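You operate a simulated robot arm through the tools that you are given. There is no shell and no other tool. Be economical: measure what you need, move in short steps, check, and stop when the job is done.

You run a simulated two-armed robot. Do the job below in one go: nothing can be reset, and whatever is moved stays where it is left.

## Task
Carry the service case to the orange bench mat, open it and put the cream cartridge in the pot.
Fine: its catch turns to Open.

It is judged by the outcome, as a careful person would: the job done as asked, and still so three seconds after it is handed in. It fails if anything else is knocked over, pushed out of place, dropped, spilled or broken.

## Robot
Two 6-joint arms with two-finger parallel grippers on one trunk, on a base that drives. Base frame: it is fixed to the floor where the robot stands at the start and does not move with it; the origin is under the middle of the robot, x ahead of it, y to its left, z up; the surface under the hand at the start is at about z = 0.8. Lengths are in m, angles in rad, forces in N, time in s.
The left shoulder is at the start at [0.07, 0.166, 1.4], the right one opposite. With the tool pointing down near the work surface each hand reaches from about 0.38 to 0.8 m from the robot's upright axis, wherever it stands, measured 20 degrees to its own side. Places, roughly: cart outlet tap [-1.1, 1.3, 0.6]; cart plug (4x4x8 cm) [-1, 1, 0.2]; cart switch [-1, 1.3, 0.6]; case catch [0.4, 0, 0.9]; case lid [0.5, 0, 0.9]; grey pot [-1.25, 1.25, 0.5]; top of the orange bench mat [0.5, 0.7, 0.9]. Payload 3.91 kg a hand.
The TCP of each hand is the grasp point between the finger pads, 0.03 m short of the fingertips. In the tool frame z runs along the fingers and y along their closing line. Largest opening 0.11 m; finger width 0.02, thickness 0.01; the body of the gripper, 0.048 by 0.112 m, starts 0.055 m behind the TCP.
Orientation is told as [roll, pitch, yaw] about the base's x, y, z axes, in that order, counted from this pose: with the fingers straight down and closing along the base's y, the tool's x points along the base's -x, its y along +y and its z along -z.

## Interface
- The arms move only by the tool nudge_tool. It takes "left_increments", "right_increments" or both (then of equal length, played together; a hand with none holds still); each is a list that holds one entry, the list of rows, each a list of 6 numbers: the shift along the tool's x, y, z in units of 20 mm (1.0 is 20 mm), then the turn, a rotation vector about the tool's x, y, z in units of 8 degrees (1.0 is 8 degrees). In form: [[[dx, dy, dz, ax, ay, az], ...]]. A call has 1 to 20 rows; each row shifts and turns the commanded pose from where the row before left it, along the tool's axes as they then stand. "left_claw" and "right_claw" are, for a hand that has rows, the opening in per cent of the stroke, from 0 (shut) to 100 (fully open), set as the call begins (left out, the last holds). A call with a number of a shift or a turn outside -1 to 1 is refused whole. Each row takes 0.2 s and may step no farther than 0.05 m and 0.15 rad from the row before; otherwise, or with a gripper value out of range, the whole call is refused. Where a pose cannot be reached the arm comes as near as it can. A force on the tool above 40 N (or 10 N above the force at the start of the call, whichever is more), or a blocked arm, ends the call early, and 0.2 s more pass. Each finger travels about 0.108 m/s and halts on what it meets, pressing with about 32 N; the grip force reading is that of the motor and also rises with nothing between the fingers. The clock runs only during rows and for 0.2 s after the last one: add rows that do not move to give the fingers time. It gives the time, the measured TCP pose, the force on the tool (base axes), the opening and the grip force at its end, in the units of the frame above (readings bear some noise), with the torque about the TCP (base axes, N m) and any sound that the robot's microphone picked up.
- Cameras (640 x 400 px; columns grow to the right, rows downward): "scene" is now at [0.1335, 0.0312, 1.6024]; the picture's right is [0.40, -0.92, -0.00], its down [-0.74, -0.32, -0.59] and it looks along [0.54, 0.23, -0.81] (base axes); focal length 268 px, centre (320, 200). "left" rides on the left gripper at [0.077, -0.007, -0.114] in its tool frame; the picture's right is [0.09, 1.00, 0.00], its down [-0.80, 0.07, -0.59] and it looks along [-0.59, 0.05, 0.80] (tool axes); focal length 270 px, centre (320, 200). "right" rides on the right gripper at [0.077, 0.007, -0.114] in its tool frame; the picture's right is [-0.09, 1.00, 0.00], its down [-0.80, -0.07, -0.59] and it looks along [-0.59, -0.05, 0.80] (tool axes); focal length 270 px, centre (320, 200). There is no depth. A picture from a camera that has moved, and an enlarged one, comes with that camera's place and axes in the base frame and with its lens. The place of the scene camera against the robot may be out by one fixed shift of up to 0.025 m in any direction.
- get_image(camera): a new picture of that camera. The clock stands still meanwhile.
- lift_body(by): slides the trunk up (or, below 0, down) by that many m; the arms and the scene camera ride with it, the base frame stays. It gives what a move gives, with no picture.
- base_move(legs): drives the robot by 1 to 6 legs, each [ahead, left, turn to the left] in m, m and rad, along the robot's own axes; the way and the turn of a leg run together, so that a leg with both is an arc; at most 1.5 m and 3.142 rad a leg. The arms and the cameras ride along, it lands a little off, and it stops where it bumps. It gives what a move gives.
- head_to(pan, tilt): turns the head with the scene camera to pan (to the left, within 1.501 rad either way) and tilt (down, from -0.506 to 1.204), counted from straight ahead of the robot. It gives what a move gives.
- close_up(camera, box): a new picture of the part [left, top, right, bottom] of that camera's present view, enlarged. The clock stands still meanwhile.
- job_done(): hands the job in; it is judged then, once.

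Work in short steps. Places have to be worked out from the pictures, the camera data and where the tool is seen: move nearer, look again, correct. Check each grasp and each placing, and mend what went wrong. You have 120 turns and 100 pictures in all, those below and enlarged ones among them. Open the grippers and draw the arms clear of the work before you hand the job in, unless the task says otherwise; then end with one line.

The tools are called by a JSON object that holds its "name" and its "arguments". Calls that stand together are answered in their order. nudge_tool: Moves the arms, as the interface text tells. Its arguments: {"type":"object","properties":{"left_increments":{"type":"array","items":{"type":"array","items":{"type":"array","items":{"type":"number"}}}},"left_claw":{"type":"number"},"right_increments":{"type":"array","items":{"type":"array","items":{"type":"array","items":{"type":"number"}}}},"right_claw":{"type":"number"}},"required":[]} The other tools are called the same way: lift_body (by) slides the trunk up or down; base_move (legs) drives the base; head_to (pan, tilt) turns the head that bears the scene camera; get_image (camera) takes a picture; close_up (camera, box) takes an enlarged picture of a part of a camera's view; job_done () hands the job in.

At the start:

```text
t: 0.0
left_tcp_pos: [0.5922, 0.3586, 0.9983]
left_ee_rot: [0.002, -0.002, 0.0]
left_ft_force: [0.8, -0.8, -0.3]
left_torque: [0.02, -0.02, -0.01]
left_opening: 0.1098
left_grasp_force: 0.1
right_tcp_pos: [0.6216, -0.1208, 1.0003]
right_ee_rot: [0.0, 0.001, 0.001]
right_ft_force: [0.0, 1.0, 0.3]
right_torque: [-0.02, 0.02, -0.04]
right_opening: 0.11
right_grasp_force: 0.0
trunk travel left (down, up): [-0.895, 0.045]
robot x, y, heading: [-0.003, -0.0007, -0.003]
head pan, tilt: [0.407, 0.939]
```

scene: 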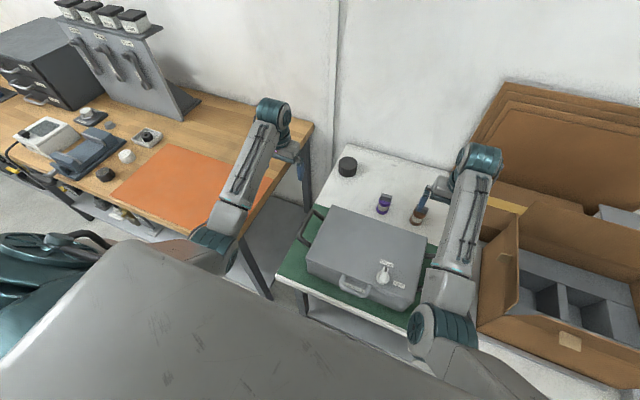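
right: 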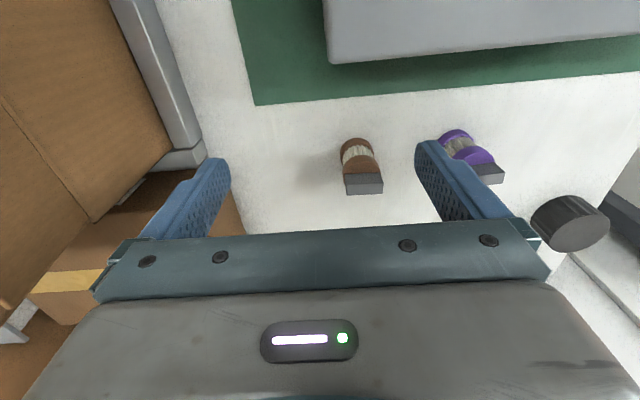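
left: 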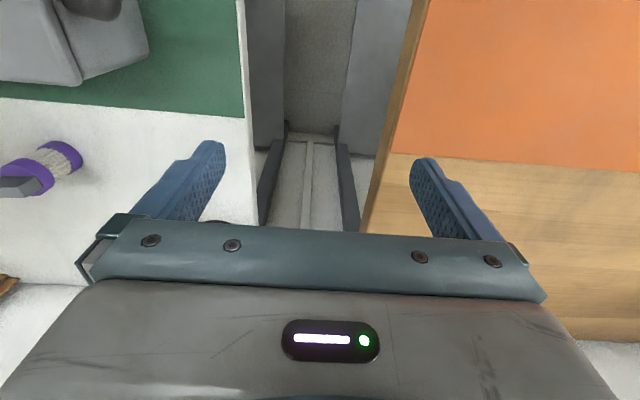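

The case sits on the green mat with handles front and side and a catch with labels near its front. I look closer at the case first, and at the bench.

{"name": "close_up", "arguments": {"camera": "scene", "box": [270, 180, 450, 320]}}

{"name": "close_up", "arguments": {"camera": "scene", "box": [0, 80, 280, 255]}}

```text
2.86 times, centred on (360, 250) of scene
camera zoom: at [0.1335, 0.0312, 1.6024], right [0.4, -0.92, 0.0], down [-0.74, -0.32, -0.59], along [0.54, 0.23, -0.81], focal length 766 px, centre (206, 57)
```

zoom: 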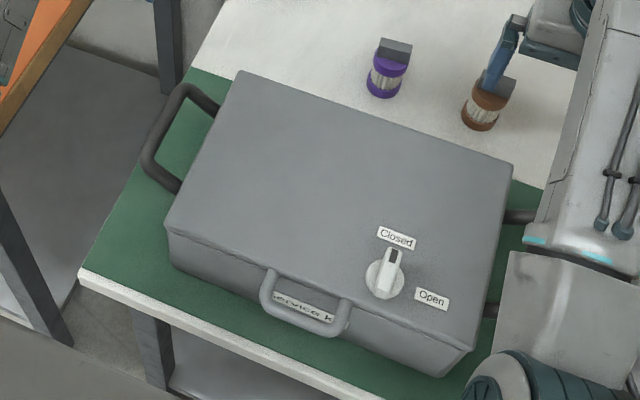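

```text
2.29 times, centred on (140, 168) of scene
camera zoom: at [0.1335, 0.0312, 1.6024], right [0.4, -0.92, 0.0], down [-0.74, -0.32, -0.59], along [0.54, 0.23, -0.81], focal length 613 px, centre (731, 274)
```

zoom: 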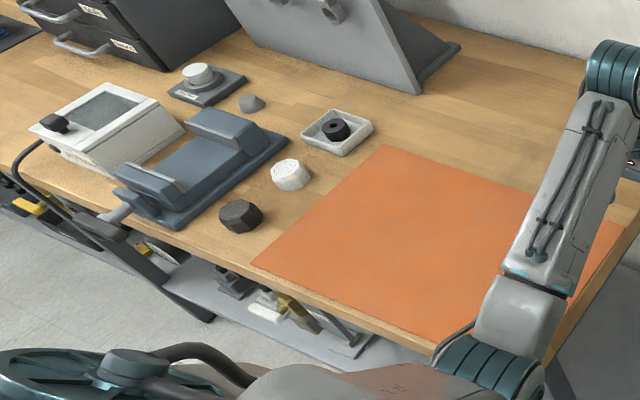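

The lid spans about x 0.39–0.59, y −0.11–0.18, with side handles at about y 0.23 and −0.16. I raise the left hand's view over the left handle and shift the right hand toward the right handle, keeping height.

{"name": "nudge_tool", "arguments": {"left_increments": [[[1, -1, 0, 0, 0, 0], [1, -1, 0, 0, 0, 0], [1, -1, 0, 0, 0, 0], [1, -1, 0, 0, 0, 0], [1, -1, 0, 0, 0, 0], [0, 0, 0, 0, 0, 0]]], "right_increments": [[[0, -1, 0, 0, 0, 0], [0, -1, 0, 0, 0, 0], [1, -0.5, 0, 0, 0, 0], [1, 0, 0, 0, 0, 0], [1, 0, 0, 0, 0, 0], [1, 0, 0, 0, 0, 0]]]}}

{"name": "get_image", "arguments": {"camera": "left"}}

{"name": "get_image", "arguments": {"camera": "right"}}

```text
t: 1.4
left_tcp_pos: [0.5082, 0.2676, 0.9508]
left_ee_rot: [-0.002, -0.005, 0.001]
left_ft_force: [-0.5, -0.7, -0.5]
left_torque: [-0.03, -0.05, 0.01]
left_opening: 0.1101
left_grasp_force: 0.0
left hand out of reach, approached as far as the arm can: row 1, 2, 3, 4, 5
right_tcp_pos: [0.5528, -0.1656, 0.9723]
right_ee_rot: [0.001, -0.003, -0.003]
right_ft_force: [0.8, -0.3, -0.1]
right_torque: [-0.02, -0.01, 0.02]
right_opening: 0.11
right_grasp_force: 0.1
right hand out of reach, approached as far as the arm can: row 3, 4, 5, 6
trunk travel left (down, up): [-0.895, 0.045]
robot x, y, heading: [-0.0029, 0.0009, 0.003]
head pan, tilt: [0.407, 0.939]
```

```text
94 pictures are left
camera left: at [0.4298, 0.2612, 1.0646], right [-0.09, 1.0, 0.0], down [0.8, 0.07, 0.6], along [0.6, 0.05, -0.8], focal length 270 px, centre (320, 200)
```

left: 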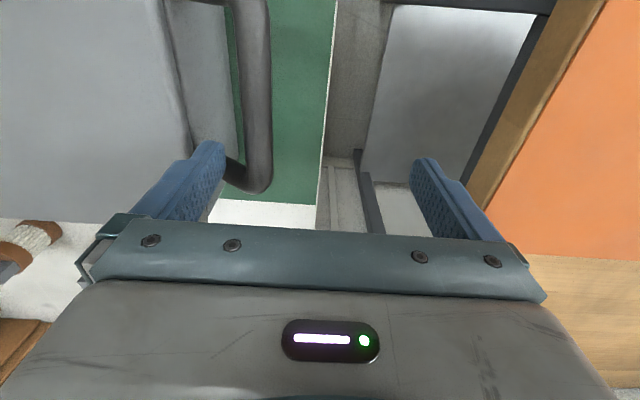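

```text
93 pictures are left
camera right: at [0.4764, -0.1579, 1.0855], right [0.09, 1.0, 0.0], down [0.8, -0.07, 0.6], along [0.6, -0.05, -0.8], focal length 270 px, centre (320, 200)
```

right: 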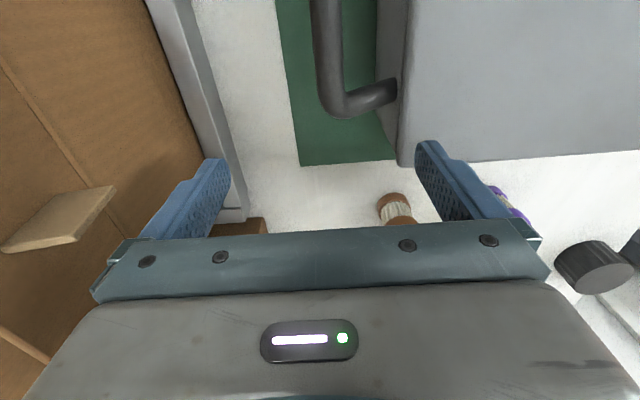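

The hands are near their inner reach limit, so the robot stands too close. I raise the hands and then back the base away about 0.13 m.

{"name": "nudge_tool", "arguments": {"left_increments": [[[-1, 0.5, -1, 0, 0, 0], [-1, 0.5, -1, 0, 0, 0], [-1, 0.5, -1, 0, 0, 0], [0, 0, 0, 0, 0, 0]]], "right_increments": [[[-1, 0, -1, 0, 0, 0], [-1, 0, -1, 0, 0, 0], [0, 0, -1, 0, 0, 0], [0, 0, 0, 0, 0, 0]]]}}

{"name": "base_move", "arguments": {"legs": [[-0.13, 0, 0]]}}

{"name": "get_image", "arguments": {"camera": "scene"}}

```text
t: 2.4
left_tcp_pos: [0.5808, 0.3015, 0.9818]
left_ee_rot: [-0.002, -0.003, 0.001]
left_ft_force: [-0.3, 0.3, 0.4]
left_torque: [0.01, 0.02, 0.01]
left_opening: 0.11
left_grasp_force: 0.1
left hand out of reach, approached as far as the arm can: row 1, 2, 3
right_tcp_pos: [0.6113, -0.1569, 0.999]
right_ee_rot: [0.0, -0.003, -0.002]
right_ft_force: [0.4, 1.6, 0.2]
right_torque: [-0.03, -0.03, -0.02]
right_opening: 0.1098
right_grasp_force: 0.1
right hand out of reach, approached as far as the arm can: row 1, 2, 3
trunk travel left (down, up): [-0.895, 0.045]
robot x, y, heading: [-0.0014, 0.0011, -0.005]
head pan, tilt: [0.407, 0.939]
```

```text
t: 3.7
left_tcp_pos: [0.4558, 0.3025, 0.981]
left_ee_rot: [-0.002, -0.003, 0.0]
left_ft_force: [0.1, -0.3, 0.1]
left_torque: [-0.02, -0.01, -0.01]
left_opening: 0.11
left_grasp_force: 0.0
right_tcp_pos: [0.486, -0.157, 0.9993]
right_ee_rot: [-0.001, -0.001, -0.002]
right_ft_force: [1.3, -0.2, -0.6]
right_torque: [0.01, -0.02, -0.03]
right_opening: 0.1101
right_grasp_force: 0.0
trunk travel left (down, up): [-0.895, 0.045]
robot x, y, heading: [-0.1283, 0.0019, -0.001]
head pan, tilt: [0.407, 0.939]
```

```text
92 pictures are left
camera scene: at [0.0095, 0.0313, 1.6022], right [0.4, -0.92, 0.0], down [-0.74, -0.32, -0.59], along [0.54, 0.23, -0.81], focal length 268 px, centre (320, 200)
```

scene: 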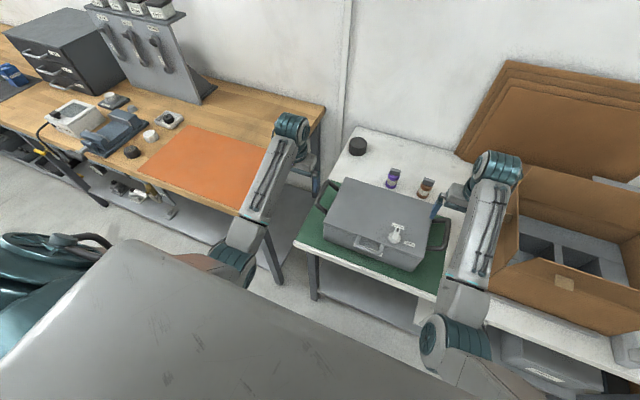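

The hands now have room. I centre the left hand over its handle bar (about x 0.48, y 0.22) and look from both wrists.

{"name": "nudge_tool", "arguments": {"left_increments": [[[-0.5, -1, 0, 0, 0, 0], [-0.5, -1, 0, 0, 0, 0], [0, -1, 0, 0, 0, 0], [0, -1, 0, 0, 0, 0], [0, 0, 0, 0, 0, 0]]]}}

{"name": "get_image", "arguments": {"camera": "left"}}

{"name": "get_image", "arguments": {"camera": "right"}}

```text
t: 4.9
left_tcp_pos: [0.4752, 0.2217, 0.9814]
left_ee_rot: [-0.002, -0.007, 0.0]
left_ft_force: [-0.1, 0.2, -0.1]
left_torque: [-0.02, 0.06, -0.01]
left_opening: 0.1099
left_grasp_force: 0.1
right_tcp_pos: [0.4856, -0.1572, 0.9992]
right_ee_rot: [0.0, -0.001, -0.001]
right_ft_force: [0.4, 0.3, 0.4]
right_torque: [0.02, 0.02, -0.02]
right_opening: 0.1101
right_grasp_force: 0.0
trunk travel left (down, up): [-0.895, 0.045]
robot x, y, heading: [-0.1238, -0.0001, -0.001]
head pan, tilt: [0.407, 0.939]
```

```text
91 pictures are left
camera left: at [0.3967, 0.2148, 1.0956], right [-0.09, 1.0, 0.0], down [0.8, 0.07, 0.6], along [0.6, 0.05, -0.8], focal length 270 px, centre (320, 200)
```

left: 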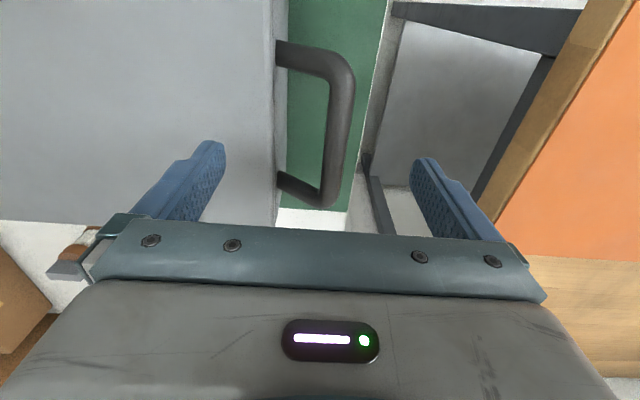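

```text
90 pictures are left
camera right: at [0.4085, -0.1498, 1.1127], right [0.09, 1.0, 0.0], down [0.8, -0.07, 0.6], along [0.59, -0.05, -0.8], focal length 270 px, centre (320, 200)
```

right: 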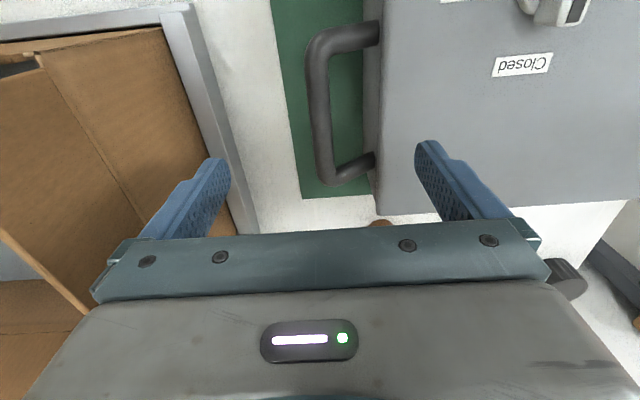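

Handle bars are at about y 0.237 (left) and −0.157 (right), x centre 0.487, and the gap to the case wall is about 0.045. I set the openings to 55%, centre and descend to z≈0.935, still above the bars.

{"name": "nudge_tool", "arguments": {"left_increments": [[[-0.6, 0.76, 0, 0, 0, 0], [0, 0, 0, 0, 0, 0], [0, 0, 0.8, 0, 0, 0], [0, 0, 0.8, 0, 0, 0], [0, 0, 0.7, 0, 0, 0], [0, 0, 0, 0, 0, 0]]], "right_increments": [[[0, 0, 0.9, 0, 0, 0], [0, 0, 0, 0, 0, 0], [0, 0, 0.8, 0, 0, 0], [0, 0, 0.8, 0, 0, 0], [0, 0, 0.7, 0, 0, 0], [0, 0, 0, 0, 0, 0]]], "left_claw": 55, "right_claw": 55}}

{"name": "get_image", "arguments": {"camera": "left"}}

{"name": "get_image", "arguments": {"camera": "right"}}

```text
t: 6.3
left_tcp_pos: [0.4863, 0.2389, 0.9356]
left_ee_rot: [-0.002, -0.008, 0.001]
left_ft_force: [-0.7, 0.7, 0.1]
left_torque: [0.02, -0.03, 0.0]
left_opening: 0.0606
left_grasp_force: 0.1
right_tcp_pos: [0.486, -0.1569, 0.9376]
right_ee_rot: [0.001, -0.003, -0.001]
right_ft_force: [1.5, 1.1, 0.6]
right_torque: [0.02, -0.02, -0.02]
right_opening: 0.0609
right_grasp_force: 0.0
trunk travel left (down, up): [-0.895, 0.045]
robot x, y, heading: [-0.1299, -0.0014, -0.006]
head pan, tilt: [0.407, 0.939]
```

```text
89 pictures are left
camera left: at [0.4082, 0.2309, 1.0488], right [-0.09, 1.0, 0.0], down [0.8, 0.07, 0.6], along [0.6, 0.05, -0.8], focal length 270 px, centre (320, 200)
```

left: 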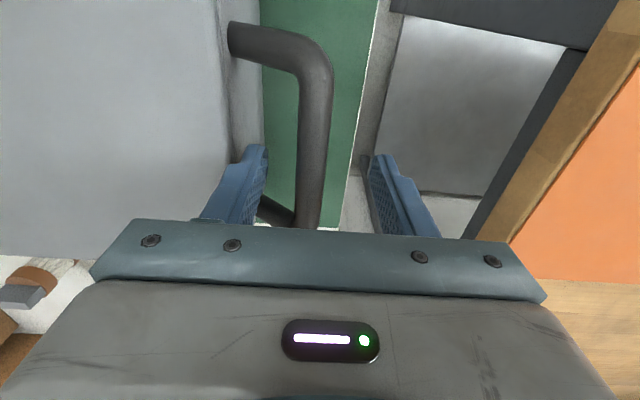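

```text
88 pictures are left
camera right: at [0.4095, -0.1502, 1.0501], right [0.09, 1.0, 0.0], down [0.8, -0.07, 0.6], along [0.59, -0.05, -0.8], focal length 270 px, centre (320, 200)
```

right: 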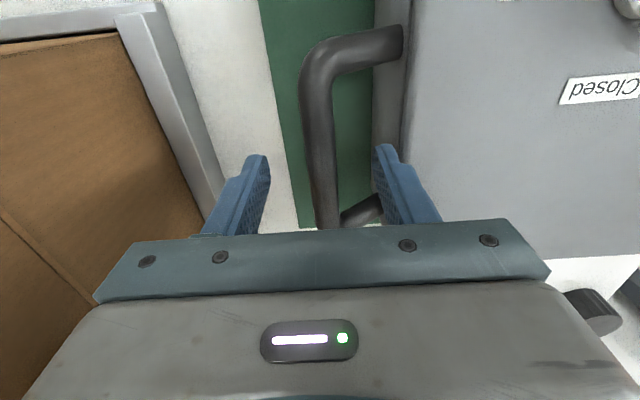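

The fingers straddle both bars. I go down about 4 cm in small steps, watching the force.

{"name": "nudge_tool", "arguments": {"left_increments": [[[0, -0.15, 0.5, 0, 0, 0], [0, 0, 0.5, 0, 0, 0], [0, 0, 0.5, 0, 0, 0], [0, 0, 0.5, 0, 0, 0], [0, 0, 0, 0, 0, 0]]], "right_increments": [[[0, 0, 0.5, 0, 0, 0], [0, 0, 0.5, 0, 0, 0], [0, 0, 0.5, 0, 0, 0], [0, 0, 0.5, 0, 0, 0], [0, 0, 0, 0, 0, 0]]]}}

{"name": "get_image", "arguments": {"camera": "left"}}

{"name": "get_image", "arguments": {"camera": "scene"}}

```text
t: 7.5
left_tcp_pos: [0.4865, 0.2354, 0.8963]
left_ee_rot: [-0.001, -0.005, 0.001]
left_ft_force: [0.0, -0.3, -0.1]
left_torque: [-0.01, -0.05, 0.01]
left_opening: 0.0605
left_grasp_force: 0.3
right_tcp_pos: [0.4839, -0.1583, 0.8975]
right_ee_rot: [0.0, -0.004, -0.001]
right_ft_force: [-0.9, 0.0, -0.1]
right_torque: [0.01, 0.02, 0.0]
right_opening: 0.0606
right_grasp_force: 0.0
trunk travel left (down, up): [-0.895, 0.045]
robot x, y, heading: [-0.1265, -0.0008, 0.002]
head pan, tilt: [0.407, 0.939]
```

```text
87 pictures are left
camera left: at [0.4081, 0.2284, 1.0095], right [-0.09, 1.0, 0.0], down [0.8, 0.07, 0.6], along [0.6, 0.05, -0.8], focal length 270 px, centre (320, 200)
```

left: 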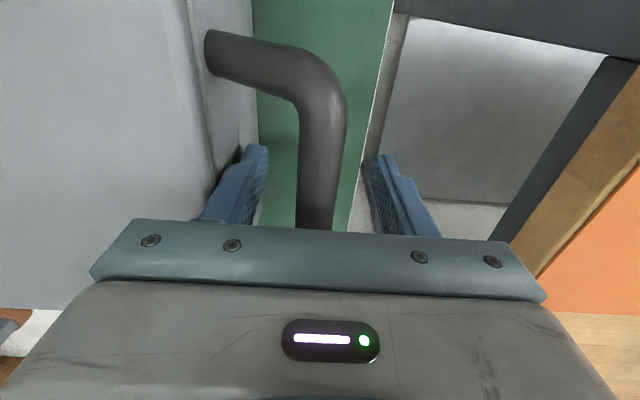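

```text
86 pictures are left
camera scene: at [0.0068, 0.0313, 1.6025], right [0.4, -0.92, 0.0], down [-0.74, -0.32, -0.59], along [0.54, 0.23, -0.81], focal length 268 px, centre (320, 200)
```

scene: 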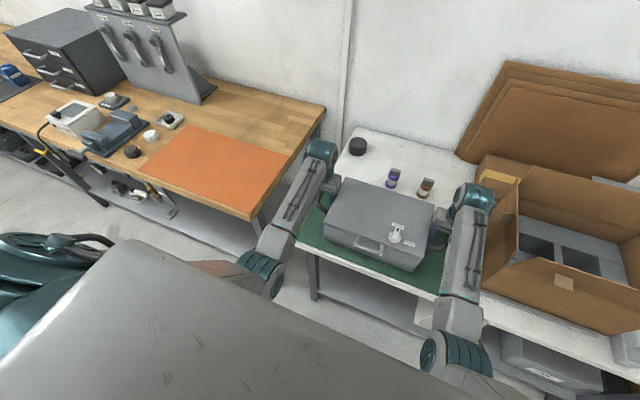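

The left bar runs centrally between the fingers; no contact force yet. I close both hands to feel for the bars.

{"name": "nudge_tool", "arguments": {"left_increments": [[[0, 0, 0, 0, 0, 0], [0, 0, 0, 0, 0, 0], [0, 0, 0, 0, 0, 0]]], "right_increments": [[[0, 0, 0, 0, 0, 0], [0, 0, 0, 0, 0, 0], [0, 0, 0, 0, 0, 0]]], "left_claw": 0, "right_claw": 0}}

{"name": "get_image", "arguments": {"camera": "left"}}

{"name": "get_image", "arguments": {"camera": "right"}}

```text
t: 8.3
left_tcp_pos: [0.4871, 0.2314, 0.896]
left_ee_rot: [-0.006, -0.005, -0.005]
left_ft_force: [-1.4, -37.7, 0.4]
left_torque: [1.07, -0.1, -0.32]
left_opening: 0.0158
left_grasp_force: 32.1
right_tcp_pos: [0.4835, -0.1552, 0.896]
right_ee_rot: [0.007, -0.003, 0.001]
right_ft_force: [1.0, 36.8, -0.1]
right_torque: [-0.98, -0.25, 0.43]
right_opening: 0.0159
right_grasp_force: 31.8
trunk travel left (down, up): [-0.895, 0.045]
robot x, y, heading: [-0.1272, -0.0022, -0.002]
head pan, tilt: [0.407, 0.939]
```

```text
85 pictures are left
camera left: at [0.4082, 0.2258, 1.0095], right [-0.09, 1.0, -0.01], down [0.8, 0.07, 0.6], along [0.6, 0.05, -0.8], focal length 270 px, centre (320, 200)
```

left: 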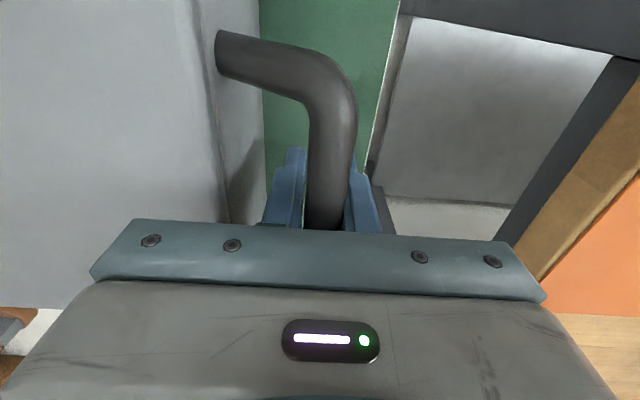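

```text
84 pictures are left
camera right: at [0.4074, -0.1484, 1.0104], right [0.09, 1.0, 0.01], down [0.8, -0.07, 0.6], along [0.59, -0.05, -0.8], focal length 270 px, centre (320, 200)
```

right: 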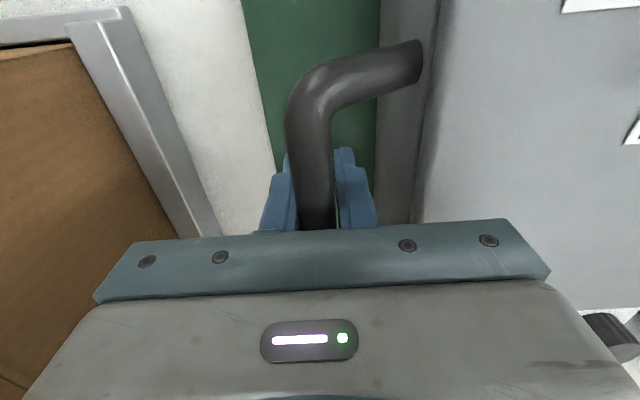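

Both bars are gripped (15.8 mm each), but the arms pull outward with about 37 N. I relax by moving the hands a few mm inwards before lifting.

{"name": "nudge_tool", "arguments": {"left_increments": [[[0, -0.2, 0, 0, 0, 0], [0, 0, 0, 0, 0, 0]]], "right_increments": [[[0, 0.17, 0, 0, 0, 0], [0, 0, 0, 0, 0, 0]]]}}

```text
t: 8.9
left_tcp_pos: [0.4853, 0.2314, 0.8969]
left_ee_rot: [0.003, -0.005, 0.001]
left_ft_force: [1.4, -13.1, 0.1]
left_torque: [0.39, 0.01, -0.34]
left_opening: 0.0158
left_grasp_force: 32.5
right_tcp_pos: [0.4836, -0.1562, 0.8953]
right_ee_rot: [-0.003, -0.004, 0.0]
right_ft_force: [-3.4, 9.9, 4.4]
right_torque: [-0.28, 0.47, 0.61]
right_opening: 0.0159
right_grasp_force: 32.2
trunk travel left (down, up): [-0.895, 0.045]
robot x, y, heading: [-0.1242, 0.0012, -0.002]
head pan, tilt: [0.407, 0.939]
```

Tension is down. I lift gently 2 cm with both hands.

{"name": "nudge_tool", "arguments": {"left_increments": [[[0, -0.08, -0.25, 0, 0, 0], [0, 0, -0.25, 0, 0, 0], [0, 0, -0.25, 0, 0, 0], [0, 0, -0.25, 0, 0, 0], [0, 0, 0, 0, 0, 0]]], "right_increments": [[[0, 0.06, -0.25, 0, 0, 0], [0, 0, -0.25, 0, 0, 0], [0, 0, -0.25, 0, 0, 0], [0, 0, -0.25, 0, 0, 0], [0, 0, 0, 0, 0, 0]]]}}

{"name": "get_image", "arguments": {"camera": "scene"}}

```text
t: 10.1
left_tcp_pos: [0.4879, 0.2311, 0.9146]
left_ee_rot: [0.005, -0.006, 0.001]
left_ft_force: [-0.4, 37.3, -5.8]
left_torque: [-0.99, 0.02, -0.43]
left_opening: 0.0157
left_grasp_force: 31.7
right_tcp_pos: [0.486, -0.156, 0.914]
right_ee_rot: [-0.005, -0.001, -0.005]
right_ft_force: [-0.9, -36.2, -5.2]
right_torque: [0.99, -0.09, 0.42]
right_opening: 0.0155
right_grasp_force: 31.8
trunk travel left (down, up): [-0.895, 0.045]
robot x, y, heading: [-0.1297, 0.0025, 0.0]
head pan, tilt: [0.407, 0.939]
```

```text
83 pictures are left
camera scene: at [0.0086, 0.0313, 1.6023], right [0.4, -0.92, 0.0], down [-0.74, -0.32, -0.59], along [0.54, 0.23, -0.81], focal length 268 px, centre (320, 200)
```

scene: 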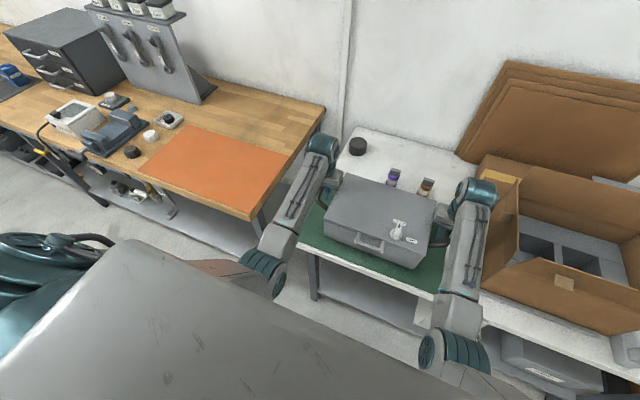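

The case is light (about 1.1 kg) and lifted. I ease the squeeze, then raise the trunk by its remaining 0.045 m; I estimate the bench mat to be at z≈0.87–0.89, so the case must go higher.

{"name": "nudge_tool", "arguments": {"left_increments": [[[0, 0.06, 0, 0, 0, 0], [0, 0, 0, 0, 0, 0]]], "right_increments": [[[0, -0.05, 0, 0, 0, 0], [0, 0, 0, 0, 0, 0]]]}}

{"name": "lift_body", "arguments": {"by": 0.044}}

{"name": "nudge_tool", "arguments": {"left_increments": [[[0, 0, -0.5, 0, 0, 0], [0, 0, -0.5, 0, 0, 0], [0, 0, -0.5, 0, 0, 0], [0, 0, -0.5, 0, 0, 0], [0, 0, -0.5, 0, 0, 0], [0, 0, 0, 0, 0, 0]]], "right_increments": [[[0, 0, -0.5, 0, 0, 0], [0, 0, -0.5, 0, 0, 0], [0, 0, -0.5, 0, 0, 0], [0, 0, -0.5, 0, 0, 0], [0, 0, -0.5, 0, 0, 0], [0, 0, 0, 0, 0, 0]]]}}

{"name": "get_image", "arguments": {"camera": "left"}}

```text
t: 10.7
left_tcp_pos: [0.4898, 0.2313, 0.9152]
left_ee_rot: [0.002, -0.005, 0.0]
left_ft_force: [0.4, 34.2, -5.9]
left_torque: [-0.95, 0.09, -0.39]
left_opening: 0.0158
left_grasp_force: 32.3
right_tcp_pos: [0.4859, -0.1546, 0.9144]
right_ee_rot: [-0.002, -0.002, -0.001]
right_ft_force: [-0.3, -34.2, -6.0]
right_torque: [0.91, -0.16, 0.46]
right_opening: 0.0158
right_grasp_force: 32.4
trunk travel left (down, up): [-0.895, 0.045]
robot x, y, heading: [-0.1275, -0.0014, -0.002]
head pan, tilt: [0.407, 0.939]
```

```text
t: 11.5
left_tcp_pos: [0.4889, 0.2314, 0.959]
left_ee_rot: [0.003, -0.004, -0.001]
left_ft_force: [0.2, 33.5, -5.3]
left_torque: [-0.95, 0.0, -0.4]
left_opening: 0.0159
left_grasp_force: 32.2
right_tcp_pos: [0.4851, -0.1545, 0.9582]
right_ee_rot: [-0.004, 0.0, -0.001]
right_ft_force: [-0.6, -34.1, -5.9]
right_torque: [0.97, -0.08, 0.47]
right_opening: 0.0156
right_grasp_force: 31.9
trunk travel left (down, up): [-0.939, 0.001]
robot x, y, heading: [-0.1268, 0.0004, 0.003]
head pan, tilt: [0.407, 0.939]
```

```text
t: 12.9
left_tcp_pos: [0.4888, 0.231, 1.007]
left_ee_rot: [0.001, -0.004, 0.001]
left_ft_force: [0.6, 35.2, -5.2]
left_torque: [-1.0, -0.19, -0.34]
left_opening: 0.0154
left_grasp_force: 32.1
right_tcp_pos: [0.4862, -0.1564, 1.007]
right_ee_rot: [-0.002, 0.0, -0.002]
right_ft_force: [-0.6, -35.2, -5.7]
right_torque: [0.96, 0.1, 0.51]
right_opening: 0.0156
right_grasp_force: 31.9
trunk travel left (down, up): [-0.939, 0.001]
robot x, y, heading: [-0.1294, -0.0017, 0.003]
head pan, tilt: [0.407, 0.939]
```

```text
82 pictures are left
camera left: at [0.4099, 0.2242, 1.1225], right [-0.09, 1.0, 0.0], down [0.8, 0.07, 0.6], along [0.6, 0.05, -0.8], focal length 270 px, centre (320, 200)
```

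left: 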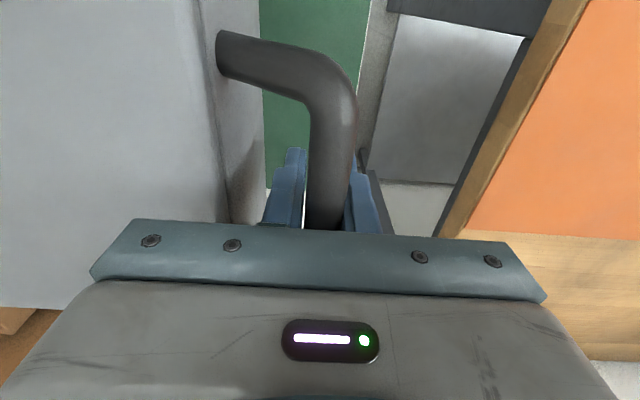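

The case bottom is now around z 0.91. I raise 3 cm more while easing the squeeze.

{"name": "nudge_tool", "arguments": {"left_increments": [[[0, 0.1, -0.5, 0, 0, 0], [0, 0, -0.5, 0, 0, 0], [0, 0, -0.5, 0, 0, 0], [0, 0, 0, 0, 0, 0]]], "right_increments": [[[0, -0.1, -0.5, 0, 0, 0], [0, 0, -0.5, 0, 0, 0], [0, 0, -0.5, 0, 0, 0], [0, 0, 0, 0, 0, 0]]]}}

{"name": "base_move", "arguments": {"legs": [[0, 0.2, 0]]}}

{"name": "get_image", "arguments": {"camera": "scene"}}

```text
t: 13.9
left_tcp_pos: [0.4896, 0.2305, 1.0388]
left_ee_rot: [-0.004, -0.006, 0.0]
left_ft_force: [-0.9, 0.8, -4.9]
left_torque: [0.03, 0.78, -0.46]
left_opening: 0.0155
left_grasp_force: 32.2
right_tcp_pos: [0.4859, -0.1558, 1.0384]
right_ee_rot: [0.003, -0.002, 0.0]
right_ft_force: [-0.1, 0.2, -6.0]
right_torque: [0.1, -0.88, 0.28]
right_opening: 0.0155
right_grasp_force: 31.8
trunk travel left (down, up): [-0.939, 0.001]
robot x, y, heading: [-0.124, -0.0004, 0.003]
head pan, tilt: [0.407, 0.939]
```

```text
t: 15.5
left_tcp_pos: [0.4885, 0.4307, 1.0387]
left_ee_rot: [-0.002, -0.008, 0.001]
left_ft_force: [-0.2, -36.8, -5.9]
left_torque: [1.03, -0.02, -0.42]
left_opening: 0.0158
left_grasp_force: 32.3
right_tcp_pos: [0.4849, 0.0431, 1.0379]
right_ee_rot: [0.007, 0.001, 0.004]
right_ft_force: [0.2, 36.2, -4.3]
right_torque: [-0.92, -0.03, 0.32]
right_opening: 0.0154
right_grasp_force: 31.8
trunk travel left (down, up): [-0.939, 0.001]
robot x, y, heading: [-0.1316, 0.2023, -0.0]
head pan, tilt: [0.407, 0.939]
```

```text
81 pictures are left
camera scene: at [0.0087, 0.2278, 1.6463], right [0.4, -0.92, 0.0], down [-0.74, -0.32, -0.59], along [0.54, 0.24, -0.81], focal length 268 px, centre (320, 200)
```

scene: 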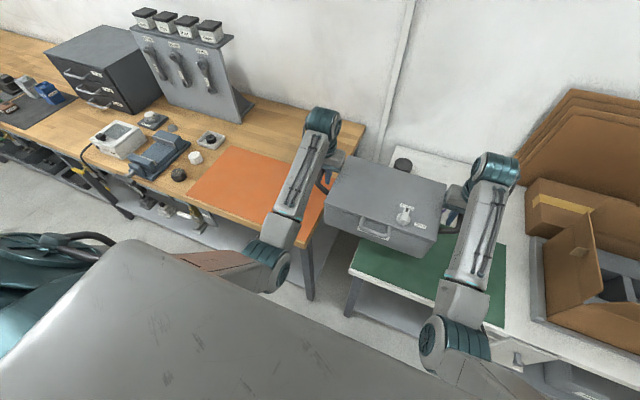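

Carrying goes well. I drive another 0.2 m left and check clearance.

{"name": "base_move", "arguments": {"legs": [[0, 0.2, 0]]}}

{"name": "get_image", "arguments": {"camera": "left"}}

{"name": "get_image", "arguments": {"camera": "scene"}}

```text
t: 17.1
left_tcp_pos: [0.4872, 0.6311, 1.0391]
left_ee_rot: [-0.002, -0.01, 0.003]
left_ft_force: [0.1, -4.0, -5.7]
left_torque: [0.17, -0.06, -0.41]
left_opening: 0.0156
left_grasp_force: 32.3
right_tcp_pos: [0.4852, 0.2438, 1.0385]
right_ee_rot: [0.005, -0.001, 0.003]
right_ft_force: [-0.8, 2.3, -5.3]
right_torque: [-0.06, -0.06, 0.34]
right_opening: 0.0156
right_grasp_force: 32.3
trunk travel left (down, up): [-0.939, 0.001]
robot x, y, heading: [-0.1295, 0.4016, 0.004]
head pan, tilt: [0.407, 0.939]
```

```text
80 pictures are left
camera left: at [0.409, 0.6252, 1.1525], right [-0.09, 1.0, 0.0], down [0.8, 0.07, 0.6], along [0.6, 0.05, -0.8], focal length 270 px, centre (320, 200)
```

left: 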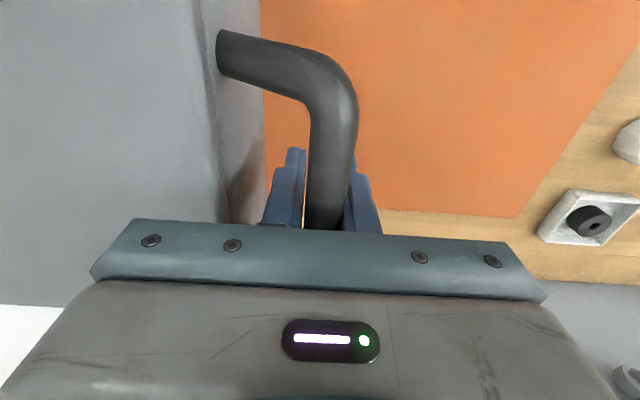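

```text
79 pictures are left
camera scene: at [0.0081, 0.429, 1.6463], right [0.4, -0.92, 0.0], down [-0.74, -0.32, -0.59], along [0.54, 0.24, -0.81], focal length 268 px, centre (320, 200)
```

scene: 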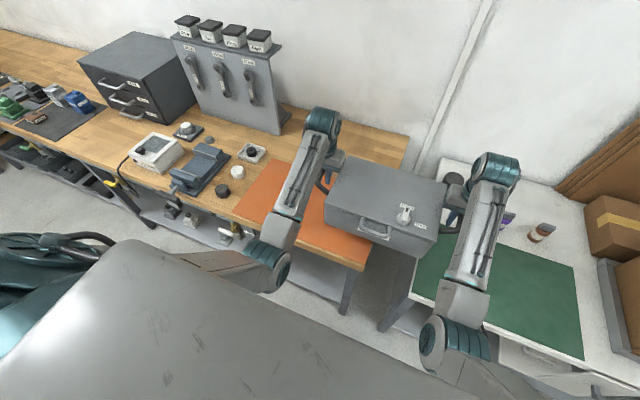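

The mat's far-left corner works out near (0.62, 0.906), its centre near (0.49, 0.67). Another 0.23 m left puts the case over the mat.

{"name": "base_move", "arguments": {"legs": [[0, 0.23, 0]]}}

{"name": "get_image", "arguments": {"camera": "left"}}

{"name": "get_image", "arguments": {"camera": "right"}}

{"name": "get_image", "arguments": {"camera": "scene"}}

```text
t: 18.9
left_tcp_pos: [0.4847, 0.8679, 1.038]
left_ee_rot: [-0.002, -0.008, 0.007]
left_ft_force: [0.1, 0.1, -6.2]
left_torque: [0.01, 0.02, -0.39]
left_opening: 0.0156
left_grasp_force: 32.6
right_tcp_pos: [0.4836, 0.4819, 1.0377]
right_ee_rot: [0.005, -0.003, 0.007]
right_ft_force: [0.3, -0.9, -5.9]
right_torque: [0.06, -0.06, 0.31]
right_opening: 0.0155
right_grasp_force: 32.0
trunk travel left (down, up): [-0.939, 0.001]
robot x, y, heading: [-0.128, 0.6329, 0.003]
head pan, tilt: [0.407, 0.939]
```

```text
78 pictures are left
camera left: at [0.4064, 0.861, 1.1524], right [-0.09, 1.0, 0.0], down [0.8, 0.08, 0.6], along [0.6, 0.05, -0.8], focal length 270 px, centre (320, 200)
```

left: 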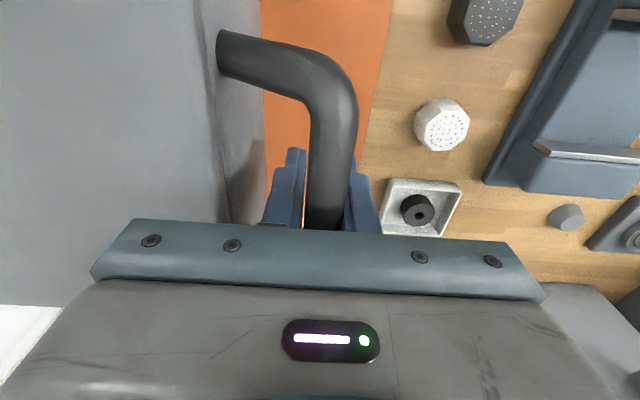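

```text
77 pictures are left
camera right: at [0.408, 0.4876, 1.1512], right [0.08, 1.0, 0.0], down [0.8, -0.07, 0.59], along [0.59, -0.04, -0.8], focal length 270 px, centre (320, 200)
```

right: 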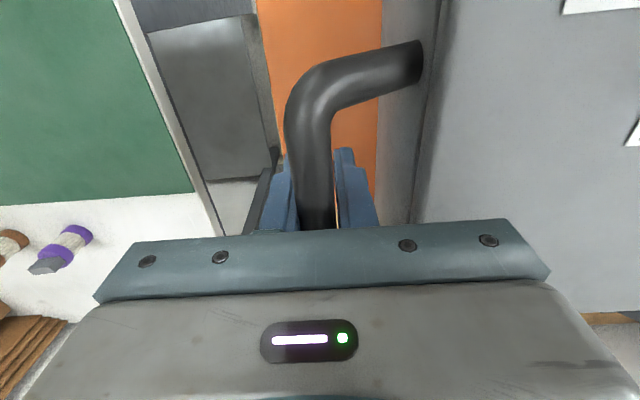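

```text
76 pictures are left
camera scene: at [0.0064, 0.6632, 1.6463], right [0.4, -0.92, 0.0], down [-0.74, -0.32, -0.59], along [0.54, 0.24, -0.81], focal length 268 px, centre (320, 200)
```

scene: 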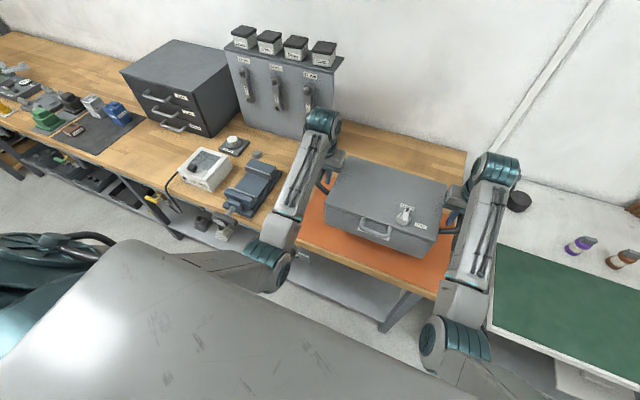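

The case is centred over the mat in y. I lower 4 cm, then creep down watching the vertical force.

{"name": "nudge_tool", "arguments": {"left_increments": [[[0, 0, 0.5, 0, 0, 0], [0, 0, 0.5, 0, 0, 0], [0, 0, 0.5, 0, 0, 0], [0, 0, 0.5, 0, 0, 0], [0, 0, 0, 0, 0, 0]]], "right_increments": [[[0, 0, 0.5, 0, 0, 0], [0, 0, 0.5, 0, 0, 0], [0, 0, 0.5, 0, 0, 0], [0, 0, 0.5, 0, 0, 0], [0, 0, 0, 0, 0, 0]]]}}

{"name": "close_up", "arguments": {"camera": "scene", "box": [270, 130, 470, 300]}}

```text
t: 20.1
left_tcp_pos: [0.4852, 0.8695, 0.9978]
left_ee_rot: [-0.006, -0.009, 0.007]
left_ft_force: [-0.9, 11.6, -5.7]
left_torque: [-0.3, -0.06, -0.36]
left_opening: 0.0155
left_grasp_force: 31.8
right_tcp_pos: [0.4838, 0.4825, 0.9979]
right_ee_rot: [0.002, 0.0, 0.009]
right_ft_force: [-0.8, -12.6, -5.8]
right_torque: [0.33, -0.03, 0.32]
right_opening: 0.0157
right_grasp_force: 31.6
trunk travel left (down, up): [-0.939, 0.001]
robot x, y, heading: [-0.1275, 0.6325, 0.012]
head pan, tilt: [0.407, 0.939]
```

```text
2.35 times, centred on (370, 215) of scene
camera zoom: at [0.0063, 0.6666, 1.6463], right [0.4, -0.92, 0.0], down [-0.74, -0.33, -0.59], along [0.54, 0.24, -0.81], focal length 631 px, centre (202, 165)
```

zoom: 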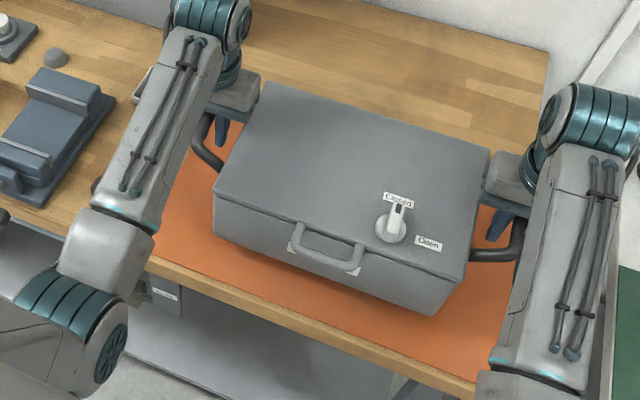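

Placement over the mat looks good. I creep down.

{"name": "nudge_tool", "arguments": {"left_increments": [[[0, 0, 0.3, 0, 0, 0], [0, 0, 0.3, 0, 0, 0], [0, 0, 0.2, 0, 0, 0], [0, 0, 0.2, 0, 0, 0], [0, 0, 0, 0, 0, 0]]], "right_increments": [[[0, 0, 0.3, 0, 0, 0], [0, 0, 0.3, 0, 0, 0], [0, 0, 0.2, 0, 0, 0], [0, 0, 0.2, 0, 0, 0], [0, 0, 0, 0, 0, 0]]]}}

{"name": "nudge_tool", "arguments": {"left_increments": [[[0, 0, 0.2, 0, 0, 0], [0, 0, 0.2, 0, 0, 0], [0, 0, 0.2, 0, 0, 0], [0, 0, 0, 0, 0, 0]]], "right_increments": [[[0, 0, 0.2, 0, 0, 0], [0, 0, 0.2, 0, 0, 0], [0, 0, 0.2, 0, 0, 0], [0, 0, 0, 0, 0, 0]]]}}

```text
t: 21.3
left_tcp_pos: [0.4855, 0.8704, 0.9778]
left_ee_rot: [-0.007, -0.008, 0.004]
left_ft_force: [0.0, 14.0, -5.0]
left_torque: [-0.37, 0.05, -0.34]
left_opening: 0.0155
left_grasp_force: 32.6
right_tcp_pos: [0.4853, 0.4829, 0.9767]
right_ee_rot: [0.002, -0.001, 0.008]
right_ft_force: [0.6, -13.6, -4.5]
right_torque: [0.34, -0.13, 0.42]
right_opening: 0.0156
right_grasp_force: 32.5
trunk travel left (down, up): [-0.939, 0.001]
robot x, y, heading: [-0.1304, 0.6369, 0.01]
head pan, tilt: [0.407, 0.939]
```

```text
t: 22.3
left_tcp_pos: [0.4846, 0.869, 0.965]
left_ee_rot: [-0.006, -0.009, 0.008]
left_ft_force: [-1.5, 17.5, -6.1]
left_torque: [-0.47, -0.05, -0.55]
left_opening: 0.0157
left_grasp_force: 32.5
right_tcp_pos: [0.4836, 0.4836, 0.9653]
right_ee_rot: [0.0, 0.0, 0.008]
right_ft_force: [0.2, -17.9, -4.6]
right_torque: [0.5, -0.06, 0.23]
right_opening: 0.0159
right_grasp_force: 31.5
trunk travel left (down, up): [-0.939, 0.001]
robot x, y, heading: [-0.1294, 0.6342, 0.004]
head pan, tilt: [0.407, 0.939]
```

No contact yet. I continue creeping.

{"name": "nudge_tool", "arguments": {"left_increments": [[[0, 0, 0.2, 0, 0, 0], [0, 0, 0.2, 0, 0, 0], [0, 0, 0.1, 0, 0, 0], [0, 0, 0, 0, 0, 0]]], "right_increments": [[[0, 0, 0.2, 0, 0, 0], [0, 0, 0.2, 0, 0, 0], [0, 0, 0.1, 0, 0, 0], [0, 0, 0, 0, 0, 0]]]}}

{"name": "close_up", "arguments": {"camera": "scene", "box": [270, 130, 470, 300]}}

```text
t: 23.3
left_tcp_pos: [0.4844, 0.8704, 0.9575]
left_ee_rot: [-0.006, -0.011, 0.006]
left_ft_force: [0.6, 23.1, -2.7]
left_torque: [-0.6, 0.11, -0.27]
left_opening: 0.0158
left_grasp_force: 32.1
right_tcp_pos: [0.4827, 0.4845, 0.9571]
right_ee_rot: [0.0, -0.002, 0.009]
right_ft_force: [2.6, -21.3, 8.3]
right_torque: [0.48, 0.99, 0.45]
right_opening: 0.0154
right_grasp_force: 32.2
trunk travel left (down, up): [-0.939, 0.001]
robot x, y, heading: [-0.1261, 0.6317, 0.01]
head pan, tilt: [0.407, 0.939]
```

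```text
2.35 times, centred on (370, 215) of scene
camera zoom: at [0.0047, 0.6681, 1.6466], right [0.4, -0.92, 0.0], down [-0.74, -0.33, -0.59], along [0.54, 0.24, -0.81], focal length 631 px, centre (202, 165)
```

zoom: 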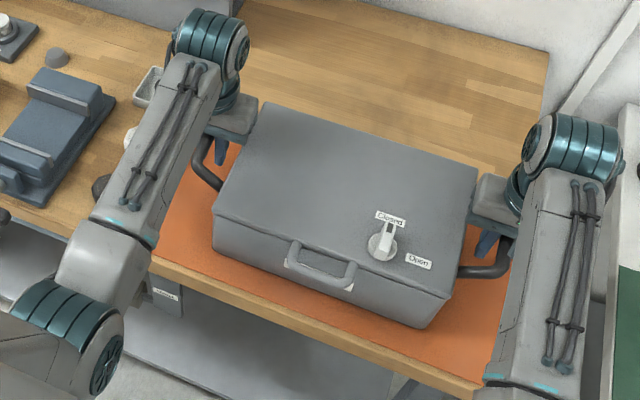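

Contact on the right side, the left almost. I lower the left by 2 mm more and open both hands to 55%.

{"name": "nudge_tool", "arguments": {"left_increments": [[[0, 0.05, 0.12, 0, 0, 0], [0, 0, 0, 0, 0, 0]]], "right_increments": [[[0, -0.05, 0, 0, 0, 0], [0, 0, 0, 0, 0, 0]]]}}

{"name": "nudge_tool", "arguments": {"left_increments": [[[0, 0, 0, 0, 0, 0], [0, 0, 0, 0, 0, 0], [0, 0, 0, 0, 0, 0]]], "right_increments": [[[0, 0, 0, 0, 0, 0], [0, 0, 0, 0, 0, 0], [0, 0, 0, 0, 0, 0]]], "left_claw": 55, "right_claw": 55}}

{"name": "nudge_tool", "arguments": {"left_increments": [[[0, 0, -0.5, 0, 0, 0], [0, 0, -0.5, 0, 0, 0], [0, 0, -0.5, 0, 0, 0], [0, 0, -0.5, 0, 0, 0], [0, 0, 0, 0, 0, 0]]], "right_increments": [[[0, 0, -0.5, 0, 0, 0], [0, 0, -0.5, 0, 0, 0], [0, 0, -0.5, 0, 0, 0], [0, 0, -0.5, 0, 0, 0], [0, 0, 0, 0, 0, 0]]]}}

{"name": "get_image", "arguments": {"camera": "scene"}}

```text
t: 23.9
left_tcp_pos: [0.4842, 0.8704, 0.9567]
left_ee_rot: [-0.008, -0.012, 0.005]
left_ft_force: [3.6, 14.5, 14.3]
left_torque: [-0.37, 0.87, -0.39]
left_opening: 0.0158
left_grasp_force: 32.3
right_tcp_pos: [0.4829, 0.4835, 0.9569]
right_ee_rot: [0.003, -0.003, 0.008]
right_ft_force: [9.5, -8.4, 8.0]
right_torque: [0.2, 0.91, 0.26]
right_opening: 0.0158
right_grasp_force: 32.3
trunk travel left (down, up): [-0.939, 0.001]
robot x, y, heading: [-0.1269, 0.6367, 0.008]
head pan, tilt: [0.407, 0.939]
```

```text
t: 24.7
left_tcp_pos: [0.4828, 0.8707, 0.9541]
left_ee_rot: [-0.006, -0.01, 0.005]
left_ft_force: [-1.8, 7.4, -4.6]
left_torque: [0.16, 0.04, -0.05]
left_opening: 0.0569
left_grasp_force: 0.1
right_tcp_pos: [0.4824, 0.4822, 0.955]
right_ee_rot: [0.0, -0.001, 0.01]
right_ft_force: [-2.2, -5.6, -3.1]
right_torque: [-0.07, 0.03, 0.01]
right_opening: 0.0581
right_grasp_force: 0.0
trunk travel left (down, up): [-0.939, 0.001]
robot x, y, heading: [-0.1259, 0.6342, 0.012]
head pan, tilt: [0.407, 0.939]
```

```text
t: 25.9
left_tcp_pos: [0.486, 0.8717, 0.9943]
left_ee_rot: [-0.007, -0.009, 0.005]
left_ft_force: [-0.7, 0.7, 1.0]
left_torque: [0.03, 0.0, -0.05]
left_opening: 0.0606
left_grasp_force: 0.1
right_tcp_pos: [0.4839, 0.482, 0.9969]
right_ee_rot: [0.004, -0.003, 0.009]
right_ft_force: [0.0, -0.5, -0.1]
right_torque: [0.04, -0.04, 0.02]
right_opening: 0.0605
right_grasp_force: 0.0
trunk travel left (down, up): [-0.939, 0.001]
robot x, y, heading: [-0.1287, 0.633, 0.005]
head pan, tilt: [0.407, 0.939]
```

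```text
73 pictures are left
camera scene: at [0.0047, 0.6673, 1.6464], right [0.4, -0.92, 0.0], down [-0.74, -0.33, -0.59], along [0.54, 0.24, -0.81], focal length 268 px, centre (320, 200)
```

scene: 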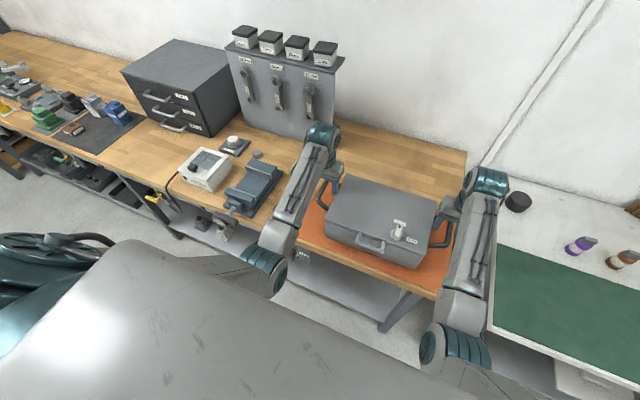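

The case rests on the mat. Next I raise the hands clear and back up 0.1 m for room to work the catch.

{"name": "nudge_tool", "arguments": {"left_increments": [[[0, 0, -1, 0, 0, 0], [0, 0, -1, 0, 0, 0], [0, 0, -1, 0, 0, 0], [0, 0, 0, 0, 0, 0]]], "right_increments": [[[0, 0, -1, 0, 0, 0], [0, 0, -1, 0, 0, 0], [0, 0, -1, 0, 0, 0], [0, 0, 0, 0, 0, 0]]]}}

{"name": "base_move", "arguments": {"legs": [[-0.1, 0, 0]]}}

{"name": "close_up", "arguments": {"camera": "scene", "box": [290, 130, 460, 250]}}

{"name": "get_image", "arguments": {"camera": "right"}}

```text
t: 26.9
left_tcp_pos: [0.4914, 0.8717, 1.0432]
left_ee_rot: [-0.003, -0.011, 0.008]
left_ft_force: [0.1, -0.7, -0.5]
left_torque: [0.03, 0.01, -0.04]
left_opening: 0.0607
left_grasp_force: 0.1
left hand out of reach, approached as far as the arm can: row 3
right_tcp_pos: [0.49, 0.4851, 1.0483]
right_ee_rot: [0.0, -0.008, 0.009]
right_ft_force: [0.0, 0.4, -0.2]
right_torque: [0.01, 0.02, -0.03]
right_opening: 0.0607
right_grasp_force: 0.1
right hand out of reach, approached as far as the arm can: row 3
trunk travel left (down, up): [-0.939, 0.001]
robot x, y, heading: [-0.1274, 0.637, 0.01]
head pan, tilt: [0.407, 0.939]
```

```text
t: 28.0
left_tcp_pos: [0.393, 0.8718, 1.0414]
left_ee_rot: [-0.005, -0.008, 0.009]
left_ft_force: [1.0, 0.0, -0.2]
left_torque: [0.03, 0.05, -0.03]
left_opening: 0.0604
left_grasp_force: 0.0
right_tcp_pos: [0.3937, 0.4859, 1.047]
right_ee_rot: [0.002, -0.003, 0.009]
right_ft_force: [0.7, 0.2, -0.4]
right_torque: [0.01, 0.04, -0.02]
right_opening: 0.0605
right_grasp_force: 0.1
trunk travel left (down, up): [-0.939, 0.001]
robot x, y, heading: [-0.2292, 0.6338, 0.013]
head pan, tilt: [0.407, 0.939]
```

```text
3.33 times, centred on (375, 190) of scene
camera zoom: at [-0.0899, 0.6667, 1.6458], right [0.41, -0.91, 0.0], down [-0.74, -0.33, -0.59], along [0.54, 0.24, -0.81], focal length 893 px, centre (137, 233)
```

zoom: 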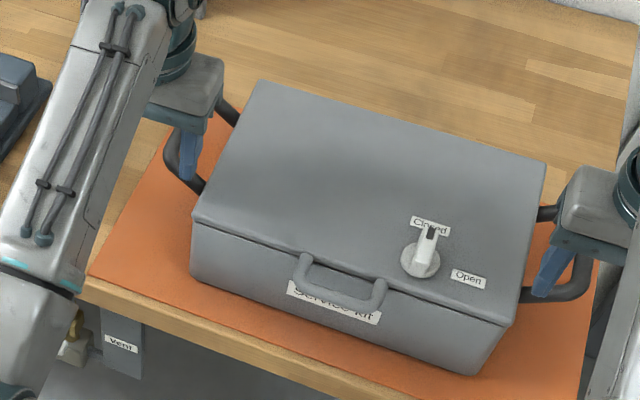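

```text
71 pictures are left
camera right: at [0.3169, 0.4922, 1.1594], right [0.08, 1.0, 0.0], down [0.8, -0.06, 0.6], along [0.59, -0.04, -0.8], focal length 270 px, centre (320, 200)
```

right: 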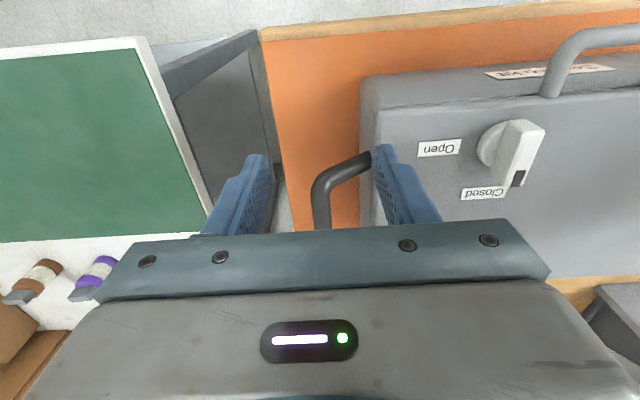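

The lid has a thin seam, with the front handle on it; the catch lever points to Closed (+x) and Open lies clockwise toward −y. I move the right hand above the catch at about (0.42, 0.618).

{"name": "nudge_tool", "arguments": {"right_increments": [[[-0.5, 0, -0.8, 0, 0, 0], [-0.5, 1, 0, 0, 0, 0], [-0.3, 1, 0, 0, 0, 0], [0, 1, 0, 0, 0, 0], [0, 1, 0, 0, 0, 0], [0, 1, 0, 0, 0, 0], [0, 1, 0, 0, 0, 0], [0, 0.6, 0, 0, 0, 0], [0, 0, 0, 0, 0, 0]]], "right_claw": 55}}

{"name": "get_image", "arguments": {"camera": "right"}}

```text
t: 30.2
left_tcp_pos: [0.3891, 0.8725, 1.0449]
left_ee_rot: [-0.007, -0.012, 0.008]
left_ft_force: [-0.4, 0.2, 0.2]
left_torque: [0.0, -0.03, 0.01]
left_opening: 0.0604
left_grasp_force: 0.0
right_tcp_pos: [0.4303, 0.5662, 1.0476]
right_ee_rot: [-0.059, -0.011, -0.032]
right_ft_force: [0.1, 0.2, -0.1]
right_torque: [0.02, -0.02, 0.01]
right_opening: 0.0606
right_grasp_force: 0.1
right hand out of reach, approached as far as the arm can: row 1, 8
trunk travel left (down, up): [-0.939, 0.001]
robot x, y, heading: [-0.2262, 0.6364, 0.011]
head pan, tilt: [0.407, 0.939]
stopped in row 9 (right hand): the arm was blocked; the commanded pose is now the measured one
```

```text
70 pictures are left
camera right: at [0.3546, 0.584, 1.1593], right [0.12, 0.99, -0.06], down [0.79, -0.06, 0.61], along [0.6, -0.12, -0.79], focal length 270 px, centre (320, 200)
```

right: 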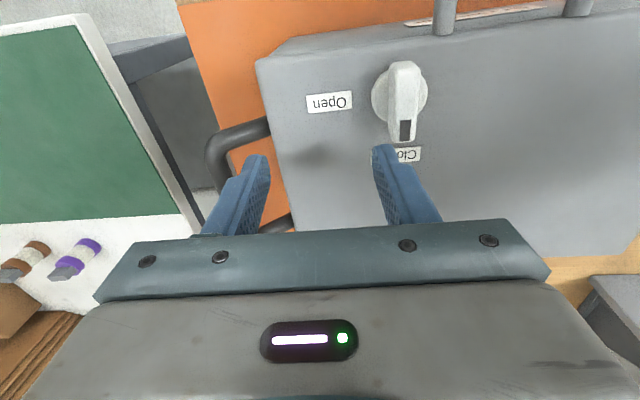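

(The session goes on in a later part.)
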